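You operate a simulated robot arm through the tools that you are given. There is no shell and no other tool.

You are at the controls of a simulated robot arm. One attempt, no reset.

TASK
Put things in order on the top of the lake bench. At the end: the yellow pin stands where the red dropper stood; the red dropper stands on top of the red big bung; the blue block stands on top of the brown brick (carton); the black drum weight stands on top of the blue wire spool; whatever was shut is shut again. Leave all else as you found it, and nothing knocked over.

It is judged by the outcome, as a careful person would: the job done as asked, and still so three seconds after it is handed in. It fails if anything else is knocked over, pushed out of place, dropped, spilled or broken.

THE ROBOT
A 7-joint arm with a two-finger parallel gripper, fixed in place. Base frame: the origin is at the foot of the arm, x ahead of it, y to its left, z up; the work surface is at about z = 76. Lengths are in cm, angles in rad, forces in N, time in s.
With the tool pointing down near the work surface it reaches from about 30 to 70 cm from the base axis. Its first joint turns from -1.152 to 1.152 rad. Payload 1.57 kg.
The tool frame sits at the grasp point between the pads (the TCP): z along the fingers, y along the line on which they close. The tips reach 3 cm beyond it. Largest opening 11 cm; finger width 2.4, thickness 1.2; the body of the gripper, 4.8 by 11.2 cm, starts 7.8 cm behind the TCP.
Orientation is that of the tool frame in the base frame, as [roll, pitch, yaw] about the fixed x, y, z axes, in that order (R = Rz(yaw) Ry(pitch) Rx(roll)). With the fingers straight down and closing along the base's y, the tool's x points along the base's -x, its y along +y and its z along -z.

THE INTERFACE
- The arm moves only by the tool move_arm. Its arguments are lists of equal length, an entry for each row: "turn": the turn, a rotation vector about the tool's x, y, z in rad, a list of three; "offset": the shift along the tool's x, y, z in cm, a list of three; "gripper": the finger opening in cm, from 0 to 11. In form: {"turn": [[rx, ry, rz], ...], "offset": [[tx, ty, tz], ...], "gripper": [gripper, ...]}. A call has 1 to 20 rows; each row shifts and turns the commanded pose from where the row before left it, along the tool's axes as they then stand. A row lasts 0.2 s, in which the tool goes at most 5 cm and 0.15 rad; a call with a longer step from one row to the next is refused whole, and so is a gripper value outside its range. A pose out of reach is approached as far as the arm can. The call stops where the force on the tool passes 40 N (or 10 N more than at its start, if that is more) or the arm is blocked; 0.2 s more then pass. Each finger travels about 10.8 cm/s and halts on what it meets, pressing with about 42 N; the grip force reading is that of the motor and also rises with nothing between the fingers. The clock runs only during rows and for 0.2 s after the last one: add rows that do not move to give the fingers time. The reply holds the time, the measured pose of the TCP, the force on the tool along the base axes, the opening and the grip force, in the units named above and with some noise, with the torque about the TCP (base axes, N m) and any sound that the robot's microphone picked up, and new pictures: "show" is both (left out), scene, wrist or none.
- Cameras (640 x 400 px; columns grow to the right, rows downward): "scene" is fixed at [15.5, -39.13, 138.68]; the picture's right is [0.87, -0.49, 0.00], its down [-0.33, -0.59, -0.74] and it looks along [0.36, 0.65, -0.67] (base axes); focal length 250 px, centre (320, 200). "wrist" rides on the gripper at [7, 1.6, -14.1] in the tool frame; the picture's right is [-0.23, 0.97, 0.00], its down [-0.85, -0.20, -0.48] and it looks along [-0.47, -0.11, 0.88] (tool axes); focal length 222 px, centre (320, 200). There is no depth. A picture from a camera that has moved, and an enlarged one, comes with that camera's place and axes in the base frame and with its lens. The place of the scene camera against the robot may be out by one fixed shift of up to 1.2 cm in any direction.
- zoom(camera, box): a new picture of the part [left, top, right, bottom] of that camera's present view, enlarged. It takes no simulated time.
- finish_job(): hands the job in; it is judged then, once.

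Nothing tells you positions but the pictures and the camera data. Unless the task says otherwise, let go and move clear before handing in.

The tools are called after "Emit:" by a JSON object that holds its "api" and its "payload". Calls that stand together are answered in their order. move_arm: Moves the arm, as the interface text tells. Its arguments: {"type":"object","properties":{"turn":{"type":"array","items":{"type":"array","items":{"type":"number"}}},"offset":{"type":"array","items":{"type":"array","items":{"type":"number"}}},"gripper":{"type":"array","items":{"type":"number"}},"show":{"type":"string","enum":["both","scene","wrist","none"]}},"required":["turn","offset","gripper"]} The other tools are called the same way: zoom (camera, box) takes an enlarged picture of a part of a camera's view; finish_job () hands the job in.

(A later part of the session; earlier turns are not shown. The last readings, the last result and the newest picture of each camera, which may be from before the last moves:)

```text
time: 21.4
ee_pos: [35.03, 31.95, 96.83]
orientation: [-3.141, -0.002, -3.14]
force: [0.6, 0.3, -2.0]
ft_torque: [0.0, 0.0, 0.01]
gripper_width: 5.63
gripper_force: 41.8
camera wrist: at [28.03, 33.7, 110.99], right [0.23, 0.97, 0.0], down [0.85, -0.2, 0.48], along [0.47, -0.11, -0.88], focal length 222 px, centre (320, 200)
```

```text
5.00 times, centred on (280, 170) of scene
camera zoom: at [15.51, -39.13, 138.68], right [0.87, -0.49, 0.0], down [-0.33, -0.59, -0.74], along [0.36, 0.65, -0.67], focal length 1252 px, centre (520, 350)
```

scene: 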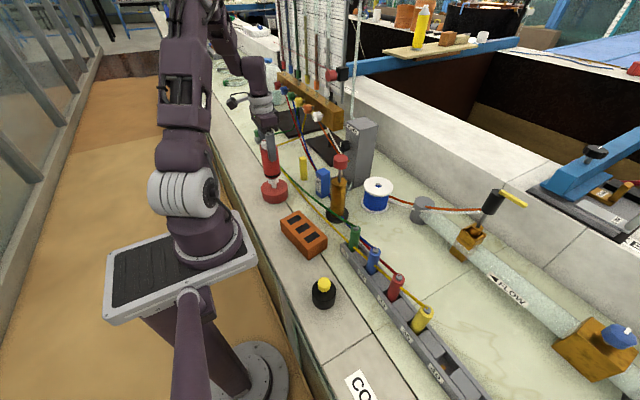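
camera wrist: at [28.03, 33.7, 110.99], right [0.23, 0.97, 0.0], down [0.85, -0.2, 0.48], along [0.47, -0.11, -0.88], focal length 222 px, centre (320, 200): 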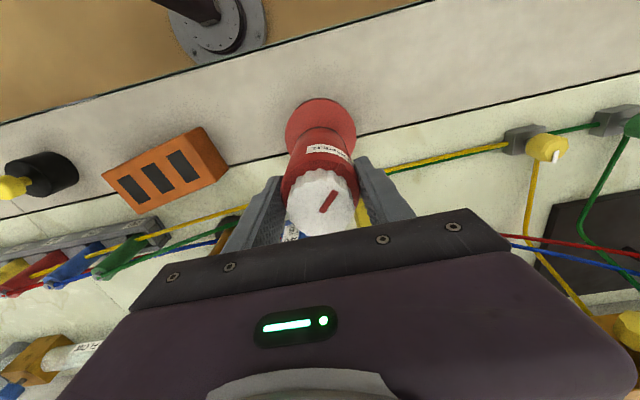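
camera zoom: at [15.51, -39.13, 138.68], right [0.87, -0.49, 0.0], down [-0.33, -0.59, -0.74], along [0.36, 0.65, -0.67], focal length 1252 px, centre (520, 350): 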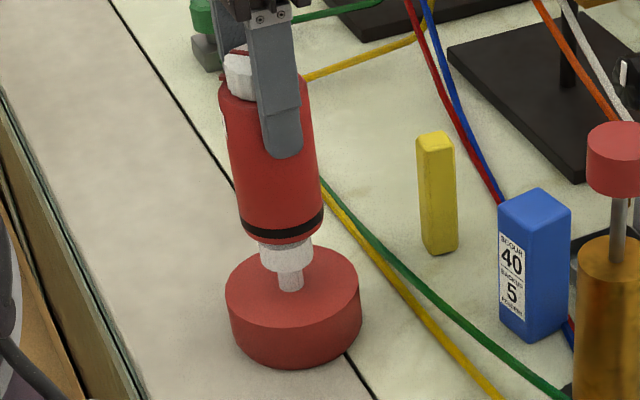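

The dropper base is just above the knob and nearly centred. I'll lower in fine steps, watching the force.

Emit:
{"api": "move_arm", "payload": {"turn": [[0, 0, 0], [0, 0, 0], [0, 0, 0], [0, 0, 0]], "offset": [[-0.1, 0, 0.2], [0, 0, 0.2], [0, 0, 0.2], [0, 0, 0]], "gripper": [0, 0, 0, 0], "show": "scene"}}

Emit:
{"api": "zoom", "payload": {"camera": "scene", "box": [255, 155, 305, 205]}}

```text
time: 22.4
ee_pos: [35.06, 31.99, 96.55]
orientation: [3.141, -0.001, -3.141]
force: [-0.7, -0.2, -1.6]
ft_torque: [0.02, -0.01, -0.02]
gripper_width: 5.69
gripper_force: 41.8
```

scene: 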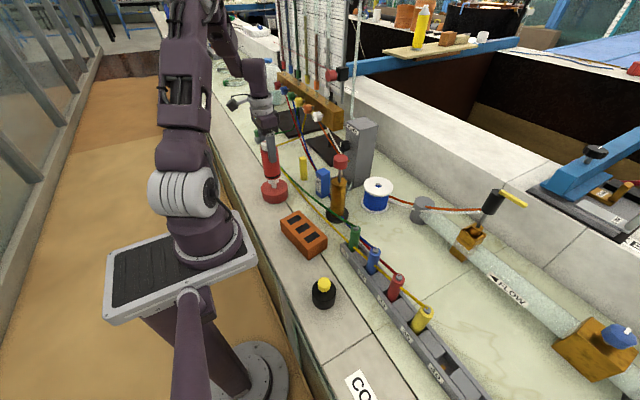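

```text
8.00 times, centred on (280, 180) of scene
camera zoom: at [15.51, -39.13, 138.68], right [0.87, -0.49, 0.0], down [-0.33, -0.59, -0.74], along [0.36, 0.65, -0.67], focal length 2004 px, centre (640, 360)
```

zoom: 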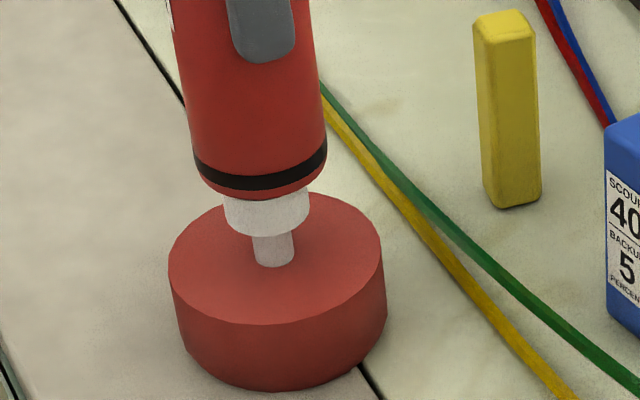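

Still about 0.9 cm above the knob and the dropper looks about 0.25 cm short in x. I'll nudge +0.25 x and lower 0.6 cm.

Emit:
{"api": "move_arm", "payload": {"turn": [[0, 0, 0], [0, 0, 0], [0, 0, 0], [0, 0, 0], [0, 0, 0]], "offset": [[-0.25, 0, 0], [0, 0, 0.2], [0, 0, 0.2], [0, 0, 0.2], [0, 0, 0]], "gripper": [0, 0, 0, 0, 0], "show": "wrist"}}

Emit:
{"api": "zoom", "payload": {"camera": "scene", "box": [255, 155, 305, 205]}}

Emit:
{"api": "zoom", "payload": {"camera": "wrist", "box": [240, 70, 400, 190]}}

```text
time: 23.6
ee_pos: [35.22, 31.96, 95.99]
orientation: [3.141, 0.002, 3.14]
force: [-3.6, -4.1, 33.4]
ft_torque: [-0.43, 0.55, 0.04]
gripper_width: 5.62
gripper_force: 41.6
camera wrist: at [28.18, 33.67, 110.03], right [0.23, 0.97, 0.0], down [0.85, -0.2, 0.48], along [0.47, -0.11, -0.88], focal length 222 px, centre (320, 200)
```

wrist: 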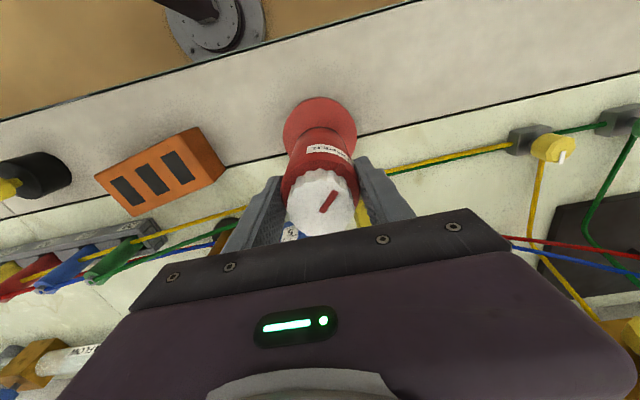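

```text
8.00 times, centred on (280, 180) of scene
camera zoom: at [15.46, -39.17, 138.67], right [0.87, -0.49, 0.0], down [-0.33, -0.59, -0.74], along [0.36, 0.65, -0.67], focal length 2004 px, centre (640, 360)
```

zoom: 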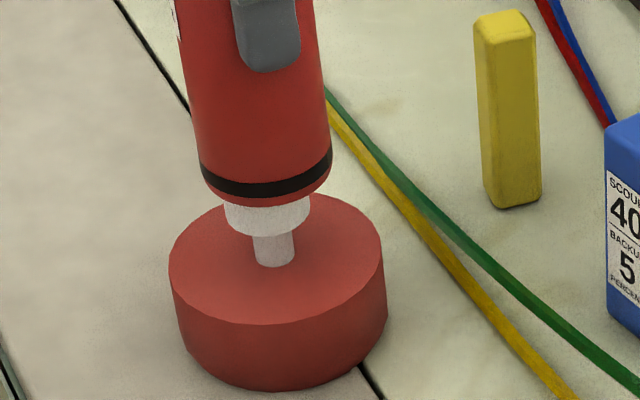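

```text
3.33 times, centred on (320, 130) of wrist
camera zoom: at [28.18, 33.67, 110.03], right [0.23, 0.97, 0.0], down [0.85, -0.2, 0.48], along [0.47, -0.11, -0.88], focal length 740 px, centre (320, 433)
```

zoom: 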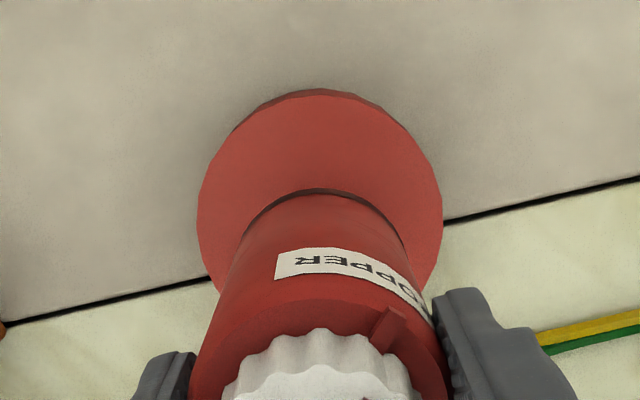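

Contact made (33 N) with the dropper centred on the knob. I'll ease off the pressure slightly before releasing.

Emit:
{"api": "move_arm", "payload": {"turn": [[0, 0, 0], [0, 0, 0]], "offset": [[0, 0, -0.1], [0, 0, 0]], "gripper": [0, 0], "show": "none"}}

```text
time: 24.2
ee_pos: [35.17, 31.9, 96.04]
orientation: [3.141, 0.001, 3.142]
force: [-3.4, 0.3, 29.4]
ft_torque: [0.1, 0.33, 0.06]
gripper_width: 5.67
gripper_force: 42.0
```

Emit:
{"api": "move_arm", "payload": {"turn": [[0, 0, 0], [0, 0, 0], [0, 0, 0]], "offset": [[0, 0, -0.1], [0, 0, -0.1], [0, 0, 0]], "gripper": [0, 0, 0], "show": "none"}}

```text
time: 25.0
ee_pos: [35.14, 31.83, 96.03]
orientation: [-3.14, -0.001, 3.14]
force: [1.3, 1.1, -1.2]
ft_torque: [0.04, 0.03, 0.01]
gripper_width: 5.65
gripper_force: 41.5
```

Emit:
{"api": "move_arm", "payload": {"turn": [[0, 0, 0], [0, 0, 0]], "offset": [[0, 0, 0.1], [0, 0, 0]], "gripper": [0, 0], "show": "none"}}

```text
time: 25.6
ee_pos: [35.21, 31.84, 96.0]
orientation: [3.141, 0.001, -3.142]
force: [-3.9, -5.7, 16.1]
ft_torque: [-0.59, 0.21, -0.03]
gripper_width: 5.67
gripper_force: 42.0
```

Light contact holds the dropper seated. I'll open slowly.

Emit:
{"api": "move_arm", "payload": {"turn": [[0, 0, 0], [0, 0, 0], [0, 0, 0], [0, 0, 0], [0, 0, 0], [0, 0, 0]], "offset": [[0, 0, 0], [0, 0, 0], [0, 0, 0], [0, 0, 0], [0, 0, 0], [0, 0, 0]], "gripper": [5.8, 6.2, 6.8, 7.6, 8.6, 9.6]}}

Emit:
{"api": "zoom", "payload": {"camera": "scene", "box": [240, 110, 320, 210]}}

```text
time: 27.0
ee_pos: [35.26, 31.85, 95.96]
orientation: [3.142, 0.001, -3.141]
force: [0.1, 0.5, -0.7]
ft_torque: [0.01, 0.02, -0.01]
gripper_width: 9.59
gripper_force: 0.1
camera wrist: at [28.28, 33.65, 110.0], right [0.23, 0.97, 0.0], down [0.85, -0.2, 0.48], along [0.47, -0.11, -0.88], focal length 222 px, centre (320, 200)
```

scene: 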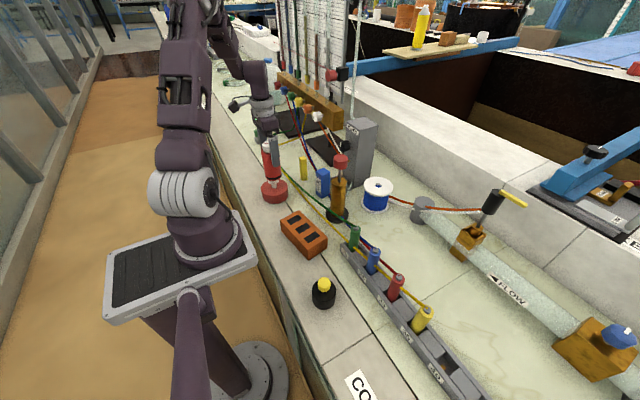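
wrist: 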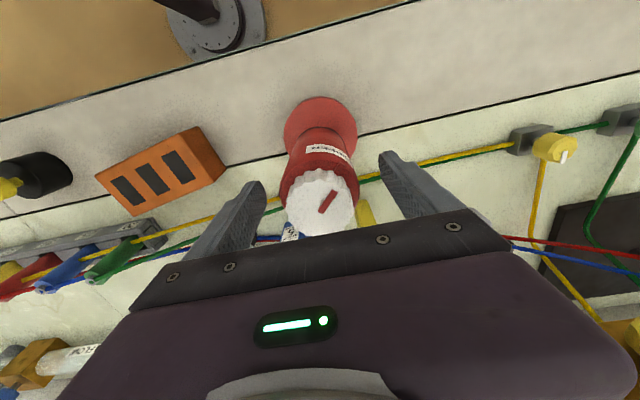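

```text
4.00 times, centred on (280, 160) of scene
camera zoom: at [15.5, -39.13, 138.68], right [0.87, -0.49, 0.0], down [-0.33, -0.59, -0.74], along [0.36, 0.65, -0.67], focal length 1002 px, centre (480, 360)
```

zoom: 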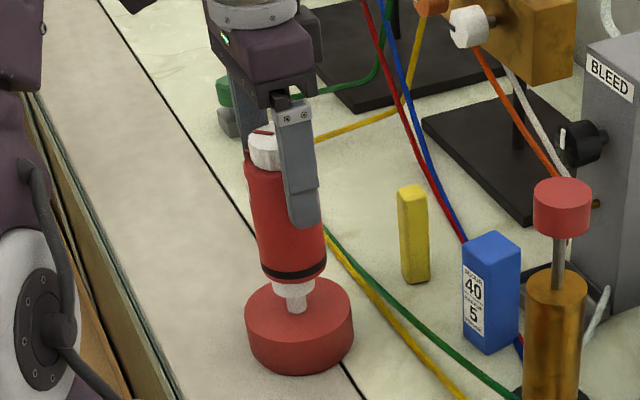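

The dropper stands on the bung's knob. I'll rise straight up clear of its cap.

Emit:
{"api": "move_arm", "payload": {"turn": [[0, 0, 0], [0, 0, 0], [0, 0, 0], [0, 0, 0], [0, 0, 0], [0, 0, 0], [0, 0, 0], [0, 0, 0]], "offset": [[0, 0, -0.8], [0, 0, -1.5], [0, 0, -1.5], [0, 0, -2], [0, 0, -2], [0, 0, -2], [0, 0, -2], [0, 0, -1]], "gripper": [9.6, 9.6, 9.6, 9.6, 10, 10, 10, 10]}}

Emit:
{"api": "zoom", "payload": {"camera": "scene", "box": [240, 110, 320, 210]}}

Emit:
{"api": "zoom", "payload": {"camera": "wrist", "box": [240, 60, 400, 260]}}

```text
time: 28.8
ee_pos: [35.16, 32.06, 108.87]
orientation: [3.14, 0.0, 3.14]
force: [0.2, 0.1, -0.5]
ft_torque: [0.0, -0.03, -0.02]
gripper_width: 10.02
gripper_force: 0.0
camera wrist: at [28.24, 33.83, 122.99], right [0.23, 0.97, 0.0], down [0.86, -0.2, 0.48], along [0.47, -0.11, -0.88], focal length 222 px, centre (320, 200)
```

scene: 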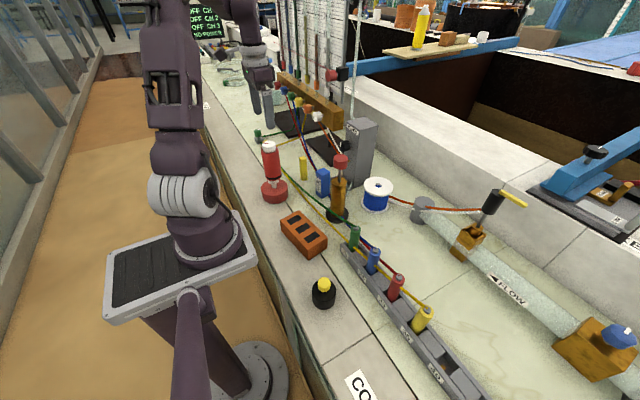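
wrist: 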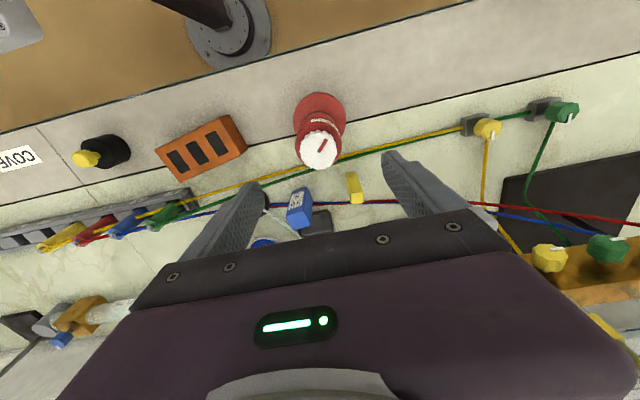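

```text
4.00 times, centred on (280, 160) of scene
camera zoom: at [15.5, -39.13, 138.68], right [0.87, -0.49, 0.0], down [-0.33, -0.59, -0.74], along [0.36, 0.65, -0.67], focal length 1002 px, centre (480, 360)
```

zoom: 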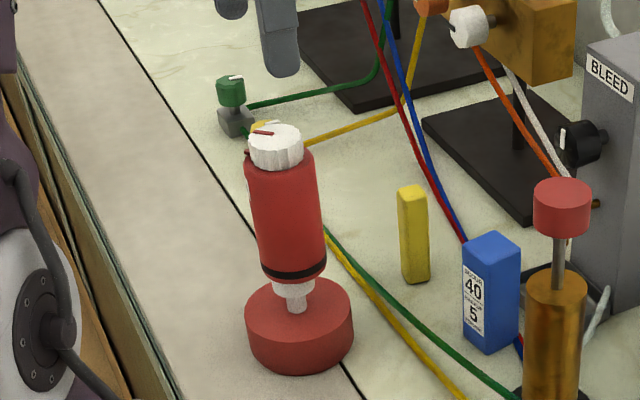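

```text
2.00 times, centred on (320, 160) of wrist
camera zoom: at [28.24, 33.83, 122.99], right [0.23, 0.97, 0.0], down [0.86, -0.2, 0.48], along [0.47, -0.11, -0.88], focal length 444 px, centre (320, 280)
```

zoom: 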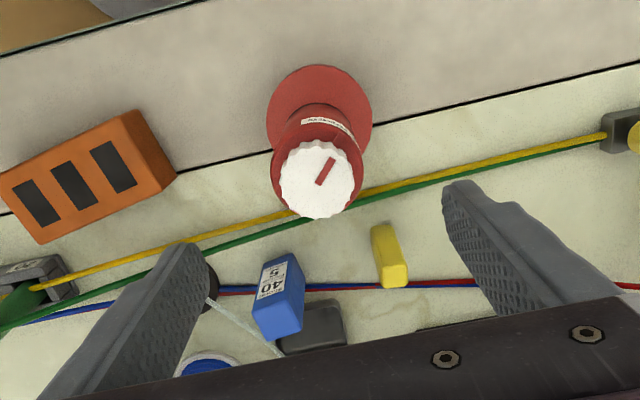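

The dropper stands upright on the bung. The yellow pin's top triangulates to about (49.2, 36.2, 86). I'll move above it for a close look at its orientation.

Emit:
{"api": "move_arm", "payload": {"turn": [[0, 0, 0], [0, 0, 0], [0, 0, 0], [0, 0, 0], [0, 0, 0], [0, 0, 0]], "offset": [[-2.5, 0.7, 0], [-2.5, 0.7, 0], [-2.5, 0.7, 1], [-2.5, 0.7, 2], [-2, 0.5, 2], [0, 0, 1]], "gripper": [9, 8, 7, 7, 7, 7]}}

Emit:
{"api": "zoom", "payload": {"camera": "wrist", "box": [280, 110, 376, 206]}}

Emit:
{"api": "zoom", "payload": {"camera": "scene", "box": [260, 120, 360, 220]}}

```text
time: 30.2
ee_pos: [47.28, 34.96, 102.93]
orientation: [3.141, 0.0, 3.141]
force: [-0.1, -0.5, 0.3]
ft_torque: [-0.02, 0.02, 0.0]
gripper_width: 7.02
gripper_force: 0.1
camera wrist: at [40.26, 36.89, 116.89], right [0.23, 0.97, 0.0], down [0.85, -0.2, 0.48], along [0.47, -0.11, -0.88], focal length 222 px, centre (320, 200)
```

scene: 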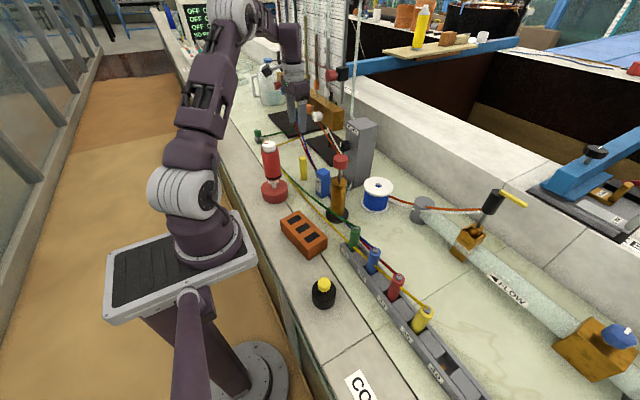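
wrist: 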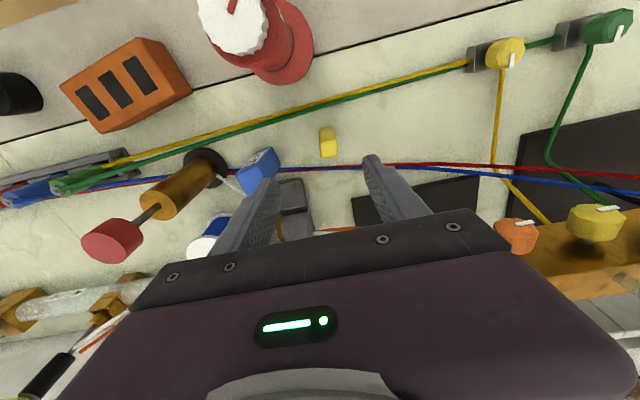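

```text
4.17 times, centred on (328, 158) of wrist
camera zoom: at [40.26, 36.89, 116.89], right [0.23, 0.97, 0.0], down [0.85, -0.2, 0.48], along [0.47, -0.11, -0.88], focal length 926 px, centre (287, 375)
```

zoom: 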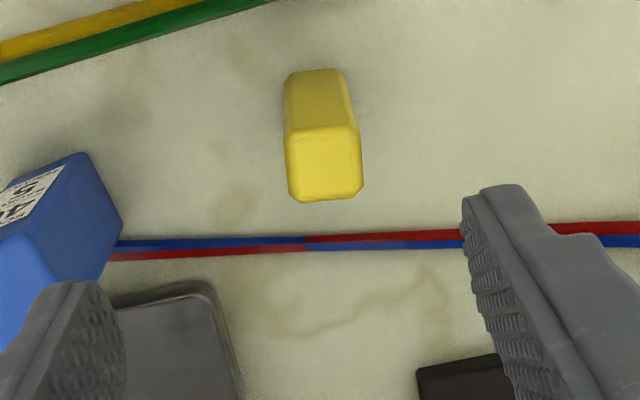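

```text
4.00 times, centred on (310, 170) of scene
camera zoom: at [15.5, -39.13, 138.68], right [0.87, -0.49, 0.0], down [-0.33, -0.59, -0.74], along [0.36, 0.65, -0.67], focal length 1002 px, centre (360, 320)
```

zoom: 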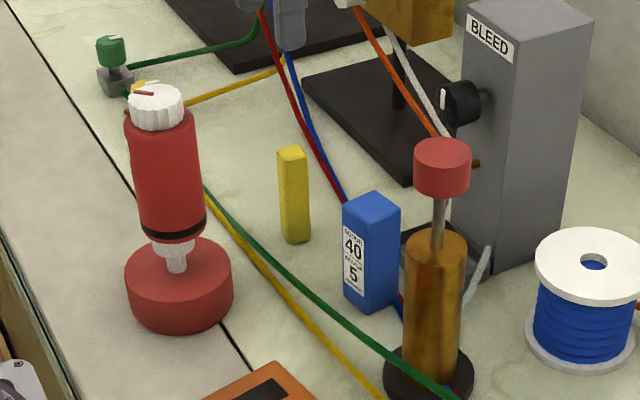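

The pin is about 2.3 cm square, centred at (49.0, 36.1), turned about -0.1 rad. I'll align over it, lower a bit and check.

Emit:
{"api": "move_arm", "payload": {"turn": [[0, 0, 0], [0, 0, 0.1], [0, 0, 0], [0, 0, 0], [0, 0, 0], [0, 0, 0], [0, 0, 0]], "offset": [[-1.78, 0.9, 0], [0, 0, 0], [0, 0, 2], [0, 0, 2], [0, 0, 2], [0, 0, 2], [0, 0, 2]], "gripper": [7, 7, 7, 7, 7, 7, 7]}}

Emit:
{"api": "zoom", "payload": {"camera": "wrist", "box": [260, 110, 380, 230]}}

Emit:
{"api": "zoom", "payload": {"camera": "scene", "box": [260, 120, 360, 220]}}

```text
time: 31.8
ee_pos: [49.23, 35.96, 92.77]
orientation: [3.141, -0.001, 3.043]
force: [-0.5, -0.5, 0.1]
ft_torque: [0.02, 0.01, 0.01]
gripper_width: 7.01
gripper_force: 0.1
camera wrist: at [42.36, 38.41, 106.83], right [0.32, 0.95, 0.0], down [0.83, -0.28, 0.48], along [0.45, -0.15, -0.88], focal length 222 px, centre (320, 200)
```

scene: 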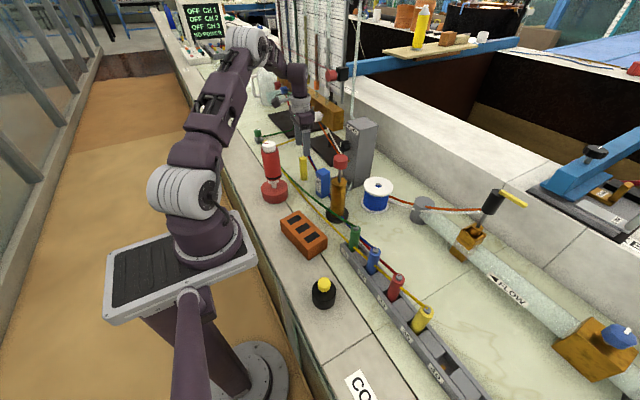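
wrist: 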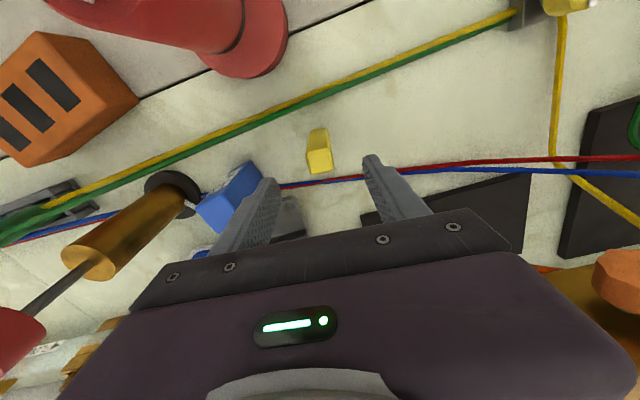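

```text
3.33 times, centred on (320, 170) of wrist
camera zoom: at [42.36, 38.41, 106.83], right [0.32, 0.95, 0.0], down [0.83, -0.28, 0.48], along [0.45, -0.15, -0.88], focal length 740 px, centre (320, 300)
```

zoom: 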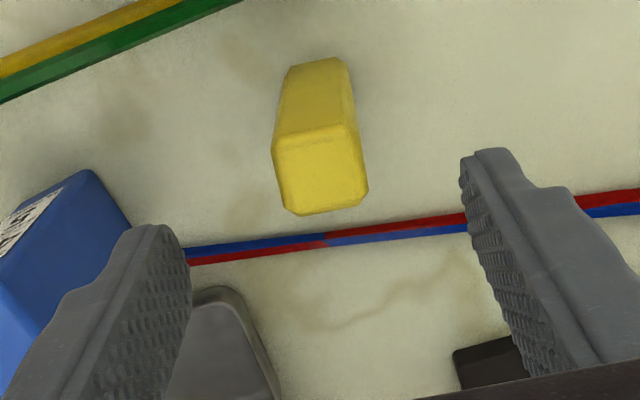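

```text
4.00 times, centred on (310, 170) of scene
camera zoom: at [15.5, -39.13, 138.68], right [0.87, -0.49, 0.0], down [-0.33, -0.59, -0.74], along [0.36, 0.65, -0.67], focal length 1002 px, centre (360, 320)
```

zoom: 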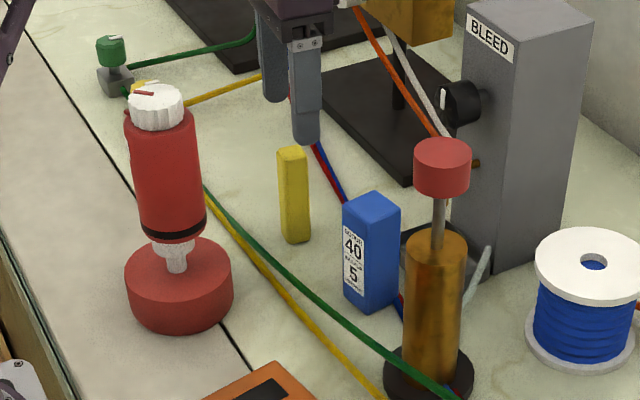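

The fingers straddle the pin squarely. I'll descend to about z=81.3 and close.

Emit:
{"api": "move_arm", "payload": {"turn": [[0, 0, 0], [0, 0, 0], [0, 0, 0], [0, 0, 0], [0, 0, 0], [0, 0, 0], [0, 0, 0]], "offset": [[0, 0, 2], [0, 0, 2], [0, 0, 2], [0, 0, 2], [0, 0, 2], [0, 0, 1.4], [0, 0, 0]], "gripper": [7, 7, 7, 7, 7, 7, 7]}}

Emit:
{"api": "zoom", "payload": {"camera": "scene", "box": [260, 120, 360, 220]}}

```text
time: 33.4
ee_pos: [49.18, 36.3, 81.33]
orientation: [3.14, 0.001, 3.039]
force: [-0.5, 0.0, 0.8]
ft_torque: [-0.01, 0.01, 0.01]
gripper_width: 6.99
gripper_force: 0.1
camera wrist: at [42.44, 38.71, 95.42], right [0.32, 0.95, 0.0], down [0.83, -0.28, 0.48], along [0.45, -0.15, -0.88], focal length 222 px, centre (320, 200)
```

scene: 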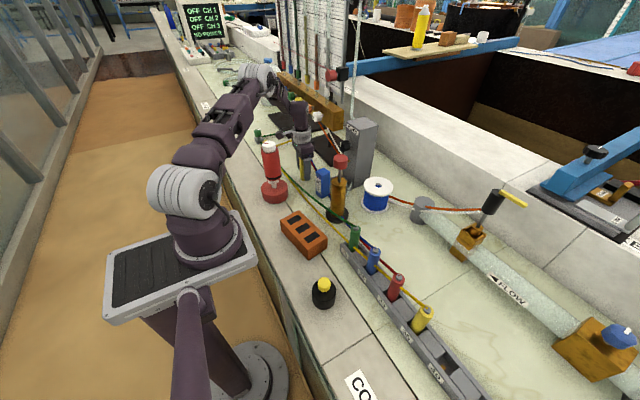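
wrist: 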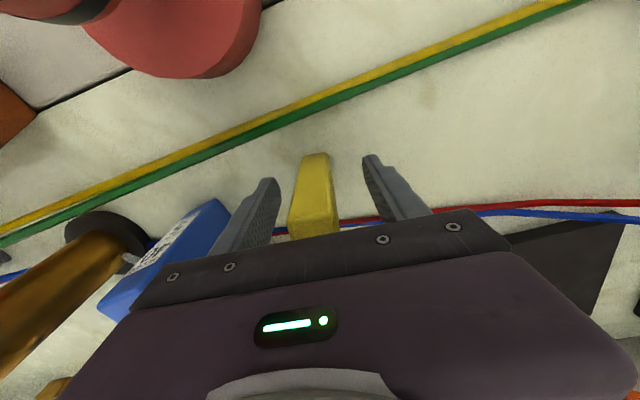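

```text
4.00 times, centred on (310, 170) of scene
camera zoom: at [15.5, -39.13, 138.68], right [0.87, -0.49, 0.0], down [-0.33, -0.59, -0.74], along [0.36, 0.65, -0.67], focal length 1002 px, centre (360, 320)
```

zoom: 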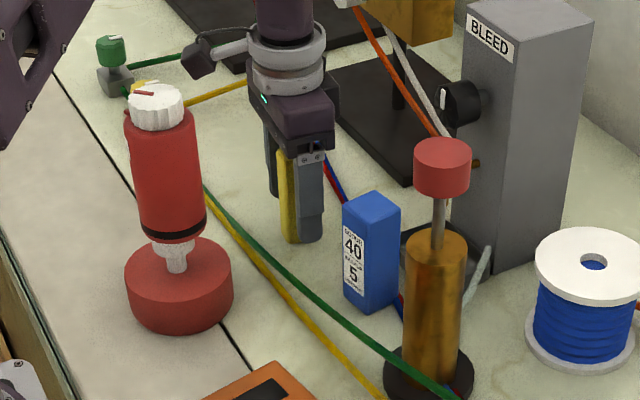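

Pin is between the fingers. Closing now.

Emit:
{"api": "move_arm", "payload": {"turn": [[0, 0, 0], [0, 0, 0], [0, 0, 0], [0, 0, 0], [0, 0, 0], [0, 0, 0]], "offset": [[0, 0, 0], [0, 0, 0], [0, 0, 0], [0, 0, 0], [0, 0, 0], [0, 0, 0]], "gripper": [5, 4, 3, 2, 1, 1], "show": "wrist"}}

Emit:
{"api": "zoom", "payload": {"camera": "wrist", "box": [260, 130, 380, 250]}}

```text
time: 34.8
ee_pos: [49.25, 36.31, 81.41]
orientation: [3.141, 0.001, 3.04]
force: [0.4, 0.4, 1.0]
ft_torque: [0.01, -0.03, 0.0]
gripper_width: 2.58
gripper_force: 36.9
camera wrist: at [42.44, 38.71, 95.45], right [0.32, 0.95, 0.0], down [0.83, -0.28, 0.48], along [0.45, -0.15, -0.88], focal length 222 px, centre (320, 200)
```

wrist: 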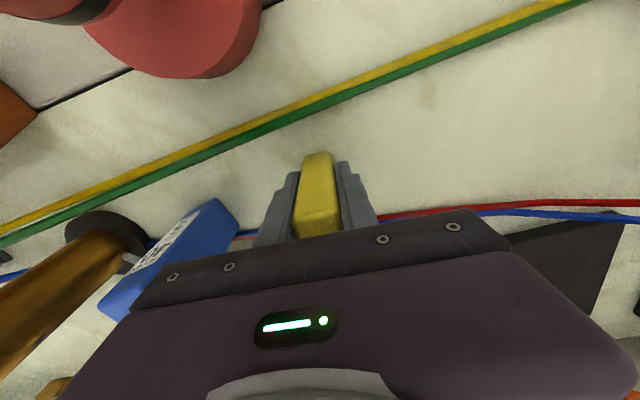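

```text
3.33 times, centred on (320, 190) of wrist
camera zoom: at [42.44, 38.71, 95.45], right [0.32, 0.95, 0.0], down [0.83, -0.28, 0.48], along [0.45, -0.15, -0.88], focal length 740 px, centre (320, 233)
```

zoom: 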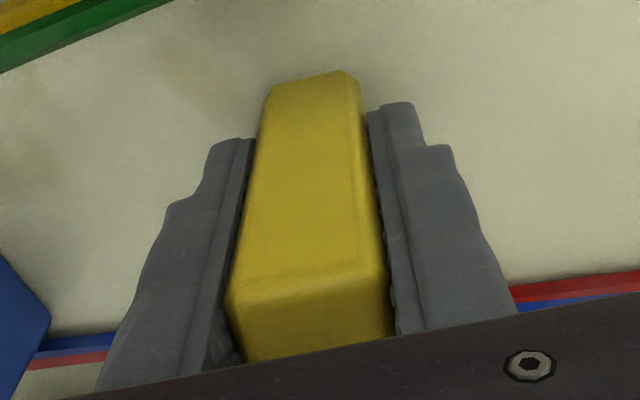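

Pin gripped. I'll lift gently and check for slip.

Emit:
{"api": "move_arm", "payload": {"turn": [[0, 0, 0], [0, 0, 0], [0, 0, 0], [0, 0, 0], [0, 0, 0], [0, 0, 0], [0, 0, 0], [0, 0, 0]], "offset": [[0, 0, 0], [0, 0, -0.2], [0, 0, -0.3], [0, 0, -0.5], [0, 0, -0.8], [0, 0, -0.8], [0, 0, -0.5], [0, 0, -0.3]], "gripper": [0, 0, 0, 0, 0, 0, 0, 0]}}

Emit:
{"api": "zoom", "payload": {"camera": "wrist", "box": [260, 130, 380, 250]}}

Emit:
{"api": "zoom", "payload": {"camera": "scene", "box": [260, 120, 360, 220]}}

```text
time: 36.6
ee_pos: [49.18, 36.13, 84.81]
orientation: [3.141, 0.003, 3.042]
force: [-0.4, -0.4, 0.0]
ft_torque: [0.0, -0.03, 0.04]
gripper_width: 2.57
gripper_force: 37.1
camera wrist: at [42.32, 38.51, 98.88], right [0.32, 0.95, 0.0], down [0.83, -0.28, 0.48], along [0.45, -0.15, -0.88], focal length 222 px, centre (320, 200)
```

scene: 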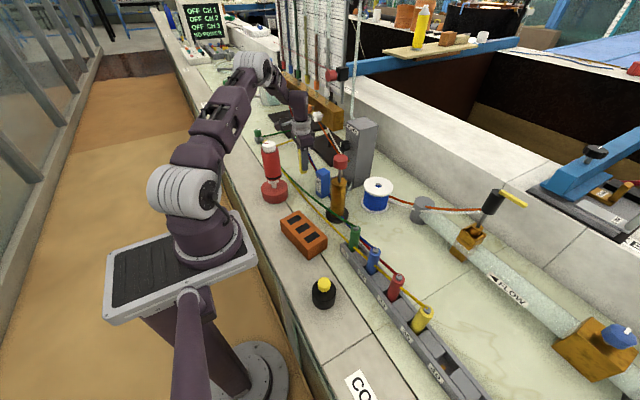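
wrist: 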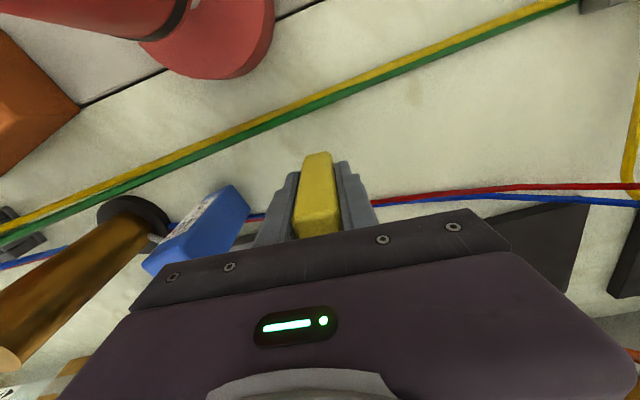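

```text
3.33 times, centred on (320, 190) of wrist
camera zoom: at [42.32, 38.51, 98.88], right [0.32, 0.95, 0.0], down [0.83, -0.28, 0.48], along [0.45, -0.15, -0.88], focal length 740 px, centre (320, 233)
```

zoom: 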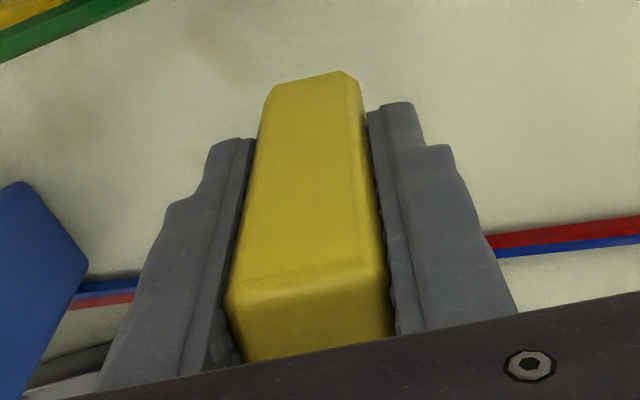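

```text
4.00 times, centred on (310, 170) of scene
camera zoom: at [15.5, -39.13, 138.68], right [0.87, -0.49, 0.0], down [-0.33, -0.59, -0.74], along [0.36, 0.65, -0.67], focal length 1002 px, centre (360, 320)
```

zoom: 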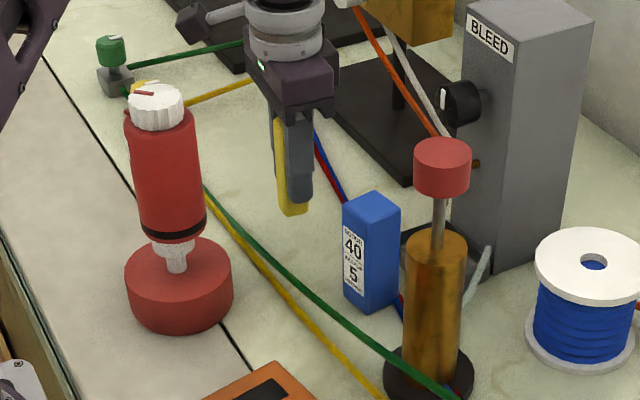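

No slip. Continue lifting to about z=106.

Emit:
{"api": "move_arm", "payload": {"turn": [[0, 0, 0], [0, 0, 0], [0, 0, 0], [0, 0, 0], [0, 0, 0], [0, 0, 0], [0, 0, 0], [0, 0, 0], [0, 0, 0], [0, 0, 0], [0, 0, 0], [0, 0, 0], [0, 0, 0], [0, 0, 0]], "offset": [[0, 0, -0.5], [0, 0, -1], [0, 0, -1.5], [0, 0, -1.8], [0, 0, -1.8], [0, 0, -1.8], [0, 0, -1.8], [0, 0, -1.8], [0, 0, -1.8], [0, 0, -1.8], [0, 0, -1.8], [0, 0, -1.8], [0, 0, -1.3], [0, 0, -0.7]], "gripper": [0, 0, 0, 0, 0, 0, 0, 0, 0, 0, 0, 0, 0, 0]}}

Emit:
{"api": "zoom", "payload": {"camera": "wrist", "box": [260, 130, 380, 250]}}

```text
time: 39.6
ee_pos: [48.84, 35.99, 106.04]
orientation: [3.141, -0.001, 3.041]
force: [0.7, 0.5, -1.6]
ft_torque: [0.02, -0.01, 0.02]
gripper_width: 2.56
gripper_force: 36.7
camera wrist: at [42.1, 38.45, 120.08], right [0.32, 0.95, 0.0], down [0.83, -0.28, 0.48], along [0.45, -0.15, -0.88], focal length 222 px, centre (320, 200)
```

scene: 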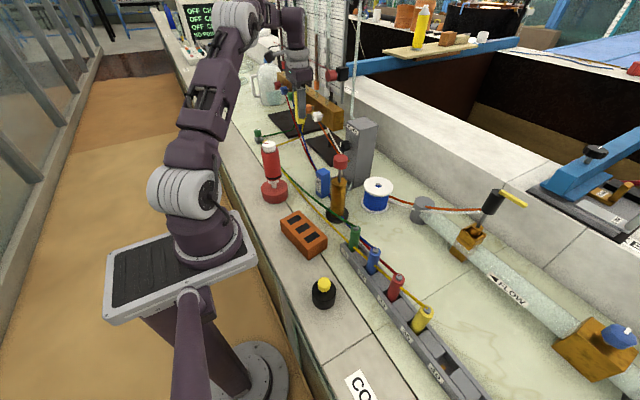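
wrist: 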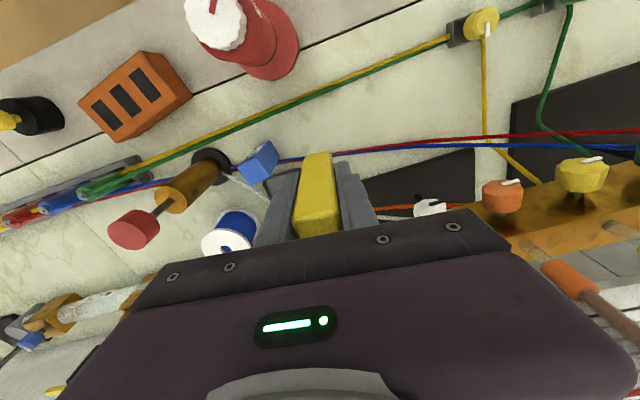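

```text
3.33 times, centred on (320, 190) of wrist
camera zoom: at [42.1, 38.45, 120.08], right [0.32, 0.95, 0.0], down [0.83, -0.28, 0.48], along [0.45, -0.15, -0.88], focal length 740 px, centre (320, 233)
```

zoom: 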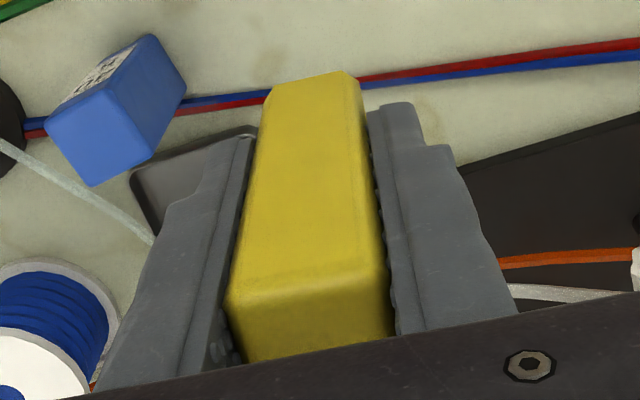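

Secure. I'll undo the small tool rotation and carry the pin around the plunger on the base side.

Emit:
{"api": "move_arm", "payload": {"turn": [[0, 0, -0.1], [0, 0, 0], [0, 0, 0], [0, 0, 0], [0, 0, 0], [0, 0, 0], [0, 0, 0], [0, 0, 0], [0, 0, 0], [0, 0, 0], [0, 0, 0], [0, 0, 0], [0, 0, 0], [0, 0, 0], [0, 0, 0], [0, 0, 0], [0, 0, 0], [0, 0, 0], [0, 0, 0], [0, 0, 0]], "offset": [[0, 0, 0], [0.3, -0.8, 0], [0.6, -1.6, 0], [0.9, -2.4, 0], [1.0, -2.8, 0], [1.0, -2.8, 0], [1.0, -2.8, 0], [1.0, -2.8, 0], [0.8, -2.8, 0], [0.4, -2.8, 0], [0, -2.8, 0], [0, -2.8, 0], [0, -2.8, 0], [0, -2.8, 0], [0, -2.8, 0], [0, -2.8, 0], [0, -2.8, 0], [0, -2.8, 0], [0, -2.4, 0], [0, -1.6, 0]], "gripper": [0, 0, 0, 0, 0, 0, 0, 0, 0, 0, 0, 0, 0, 0, 0, 0, 0, 0, 0, 0]}}

```text
time: 43.8
ee_pos: [42.07, -11.96, 105.98]
orientation: [-3.141, 0.0, -3.14]
force: [-0.4, -0.5, -1.6]
ft_torque: [0.02, -0.02, 0.02]
gripper_width: 2.57
gripper_force: 37.3
camera wrist: at [35.21, -10.16, 120.08], right [0.23, 0.97, 0.0], down [0.85, -0.2, 0.48], along [0.47, -0.11, -0.88], focal length 222 px, centre (320, 200)
```

scene: 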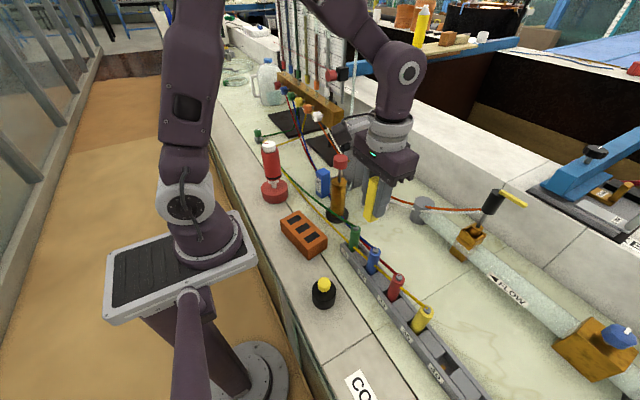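
wrist: 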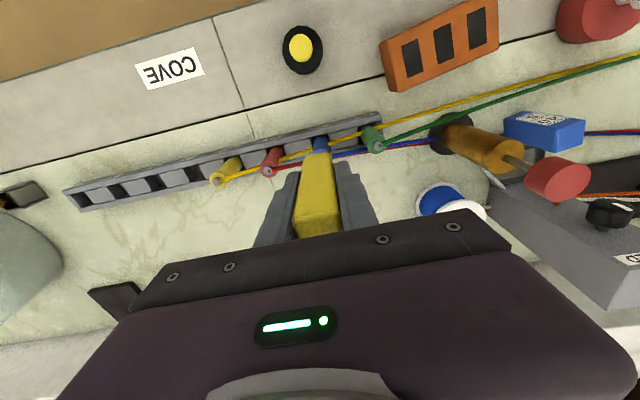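

I'm now moving the pin out over the dropper's old place at (56.9,-13.9), keeping height.

Emit:
{"api": "move_arm", "payload": {"turn": [[0, 0, 0], [0, 0, 0], [0, 0, 0], [0, 0, 0], [0, 0, 0], [0, 0, 0], [0, 0, 0], [0, 0, 0], [0, 0, 0]], "offset": [[-0.6, -0.2, 0], [-1.4, -0.3, 0], [-2.2, -0.3, 0], [-2.8, -0.3, 0], [-2.8, -0.3, 0], [-2.5, -0.3, 0], [-1.6, -0.3, 0], [-0.85, -0.1, 0], [0, 0, 0]], "gripper": [0, 0, 0, 0, 0, 0, 0, 0, 0]}}

Emit:
{"api": "zoom", "payload": {"camera": "scene", "box": [340, 160, 460, 310]}}

```text
time: 45.8
ee_pos: [56.9, -14.01, 106.05]
orientation: [3.141, -0.001, -3.141]
force: [0.7, -0.4, -0.9]
ft_torque: [0.02, 0.03, -0.02]
gripper_width: 2.54
gripper_force: 37.5
camera wrist: at [49.95, -12.2, 120.04], right [0.23, 0.97, 0.0], down [0.86, -0.2, 0.48], along [0.47, -0.11, -0.88], focal length 222 px, centre (320, 200)
```

scene: 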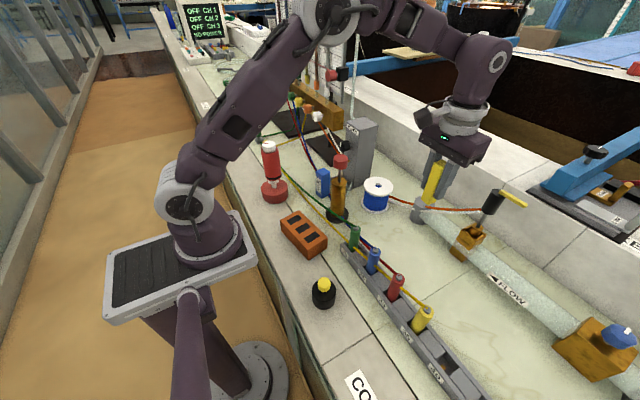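
wrist: 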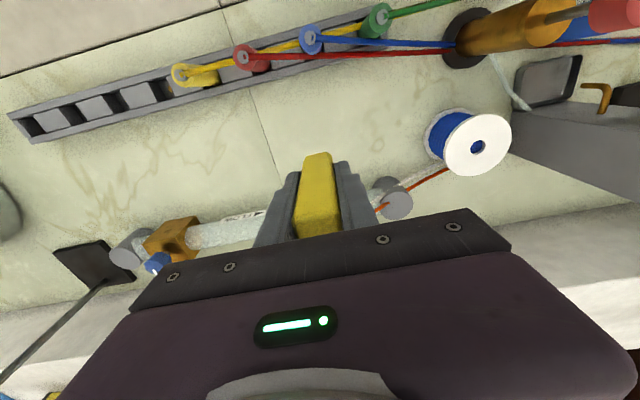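

```text
2.67 times, centred on (400, 235) of scene
camera zoom: at [15.51, -39.13, 138.67], right [0.87, -0.49, 0.0], down [-0.33, -0.59, -0.74], along [0.36, 0.65, -0.67], focal length 668 px, centre (107, 107)
```

zoom: 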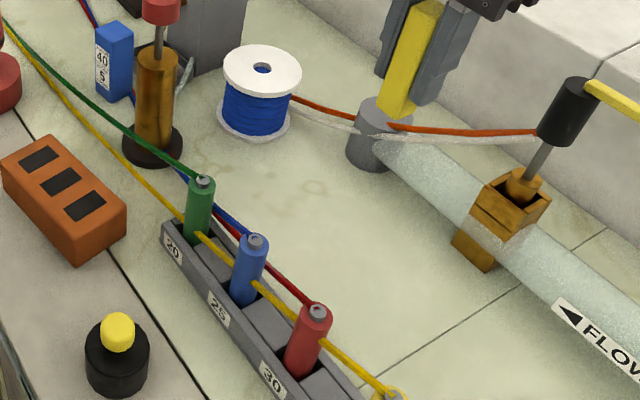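

Over the target. Descending to about z=84 (pin base ~2.6 cm above the bench).

Emit:
{"api": "move_arm", "payload": {"turn": [[0, 0, 0], [0, 0, 0], [0, 0, 0], [0, 0, 0], [0, 0, 0], [0, 0, 0], [0, 0, 0], [0, 0, 0], [0, 0, 0], [0, 0, 0], [0, 0, 0], [0, 0, 0], [0, 0, 0]], "offset": [[0, 0, 0.6], [0, 0, 1.4], [0, 0, 2], [0, 0, 2], [0, 0, 2], [0, 0, 2], [0, 0, 2], [0, 0, 2], [0, 0, 2], [0, 0, 2], [0, 0, 2], [0, 0, 1.3], [0, 0, 0.7]], "gripper": [0, 0, 0, 0, 0, 0, 0, 0, 0, 0, 0, 0, 0]}}

Emit:
{"api": "zoom", "payload": {"camera": "scene", "box": [340, 160, 460, 310]}}

Emit:
{"api": "zoom", "payload": {"camera": "wrist", "box": [260, 130, 380, 250]}}

```text
time: 48.6
ee_pos: [56.81, -13.9, 84.19]
orientation: [3.141, 0.0, -3.14]
force: [-0.6, -0.4, -1.4]
ft_torque: [-0.02, -0.03, 0.0]
gripper_width: 2.55
gripper_force: 36.9
camera wrist: at [49.86, -12.1, 98.21], right [0.23, 0.97, 0.0], down [0.85, -0.2, 0.48], along [0.47, -0.11, -0.88], focal length 222 px, centre (320, 200)
```

scene: 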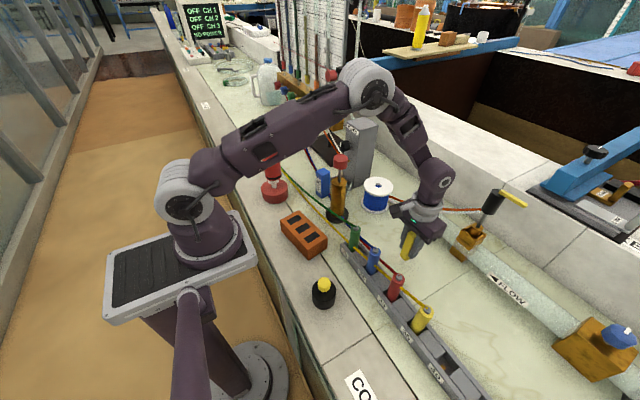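
wrist: 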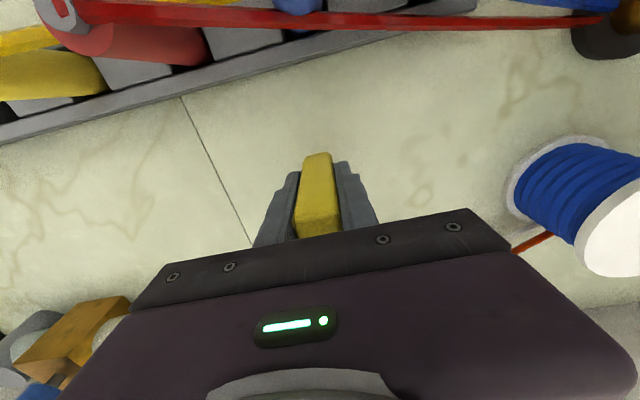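

```text
2.67 times, centred on (400, 235) of scene
camera zoom: at [15.5, -39.13, 138.67], right [0.87, -0.49, 0.0], down [-0.33, -0.59, -0.74], along [0.36, 0.65, -0.67], focal length 668 px, centre (107, 107)
```

zoom: 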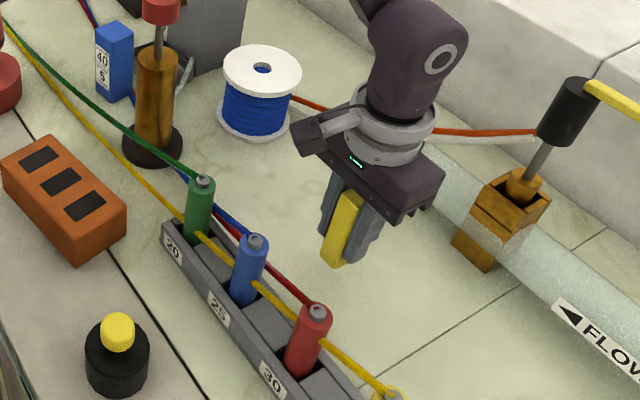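

```text
3.33 times, centred on (320, 190) of wrist
camera zoom: at [49.86, -12.1, 98.21], right [0.23, 0.97, 0.0], down [0.85, -0.2, 0.48], along [0.47, -0.11, -0.88], focal length 740 px, centre (320, 233)
```

zoom: 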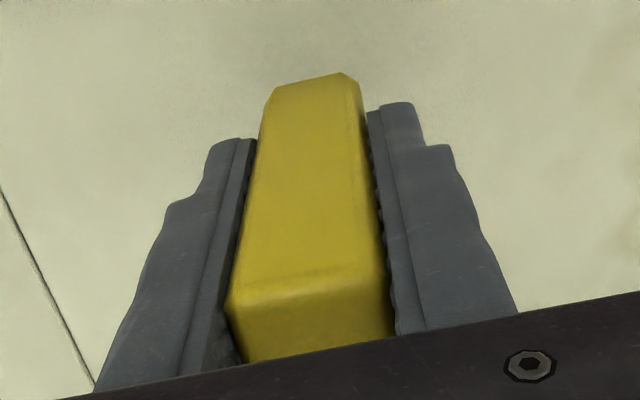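

Now I lower the last bit in small steps until light contact.

Emit:
{"api": "move_arm", "payload": {"turn": [[0, 0, 0], [0, 0, 0], [0, 0, 0], [0, 0, 0], [0, 0, 0], [0, 0, 0]], "offset": [[-0.1, -0.15, 0.5], [0, 0, 0.6], [0, 0, 0.6], [0, 0, 0.3], [0, 0, 0.2], [0, 0, 0]], "gripper": [0, 0, 0, 0, 0, 0], "show": "none"}}

Emit:
{"api": "zoom", "payload": {"camera": "scene", "box": [370, 200, 450, 280]}}

```text
time: 50.0
ee_pos: [56.81, -14.26, 81.99]
orientation: [3.141, 0.001, 3.141]
force: [0.4, 0.2, -0.6]
ft_torque: [0.02, 0.02, -0.02]
gripper_width: 2.56
gripper_force: 36.6
```

```text
5.00 times, centred on (410, 240) of scene
camera zoom: at [15.5, -39.13, 138.67], right [0.87, -0.49, 0.0], down [-0.33, -0.59, -0.74], along [0.36, 0.65, -0.67], focal length 1252 px, centre (-130, 0)
```

zoom: 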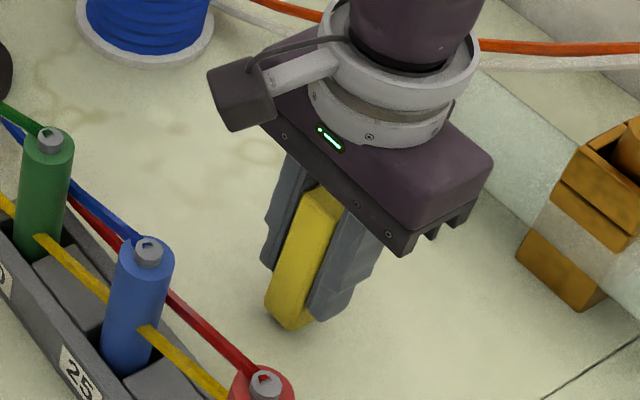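

Emit:
{"api": "move_arm", "payload": {"turn": [[0, 0, 0], [0, 0, 0], [0, 0, 0]], "offset": [[0, 0, 0.2], [0, 0, 0.15], [0, 0, 0]], "gripper": [0, 0, 0], "show": "none"}}

```text
time: 50.8
ee_pos: [56.81, -14.18, 81.42]
orientation: [-3.141, 0.0, 3.141]
force: [0.8, -0.3, -0.6]
ft_torque: [-0.02, 0.02, 0.01]
gripper_width: 2.58
gripper_force: 36.9
```

Emit:
{"api": "move_arm", "payload": {"turn": [[0, 0, 0], [0, 0, 0], [0, 0, 0]], "offset": [[0, 0, 0.1], [0, 0, 0.1], [0, 0, 0]], "gripper": [0, 0, 0], "show": "none"}}

```text
time: 51.6
ee_pos: [56.91, -14.27, 81.32]
orientation: [-3.14, 0.001, -3.141]
force: [-8.8, 1.1, 25.8]
ft_torque: [0.05, 0.47, -0.02]
gripper_width: 2.57
gripper_force: 36.8
```

Contact with the bench. Ease up slightly, then open.

Emit:
{"api": "move_arm", "payload": {"turn": [[0, 0, 0], [0, 0, 0], [0, 0, 0]], "offset": [[0, 0, -0.07], [0, 0, 0], [0, 0, 0]], "gripper": [0, 0, 0], "show": "none"}}

```text
time: 52.4
ee_pos: [56.95, -14.12, 81.4]
orientation: [-3.141, 0.002, -3.14]
force: [-0.3, -3.0, 8.5]
ft_torque: [-0.15, 0.02, 0.0]
gripper_width: 2.56
gripper_force: 37.4
```

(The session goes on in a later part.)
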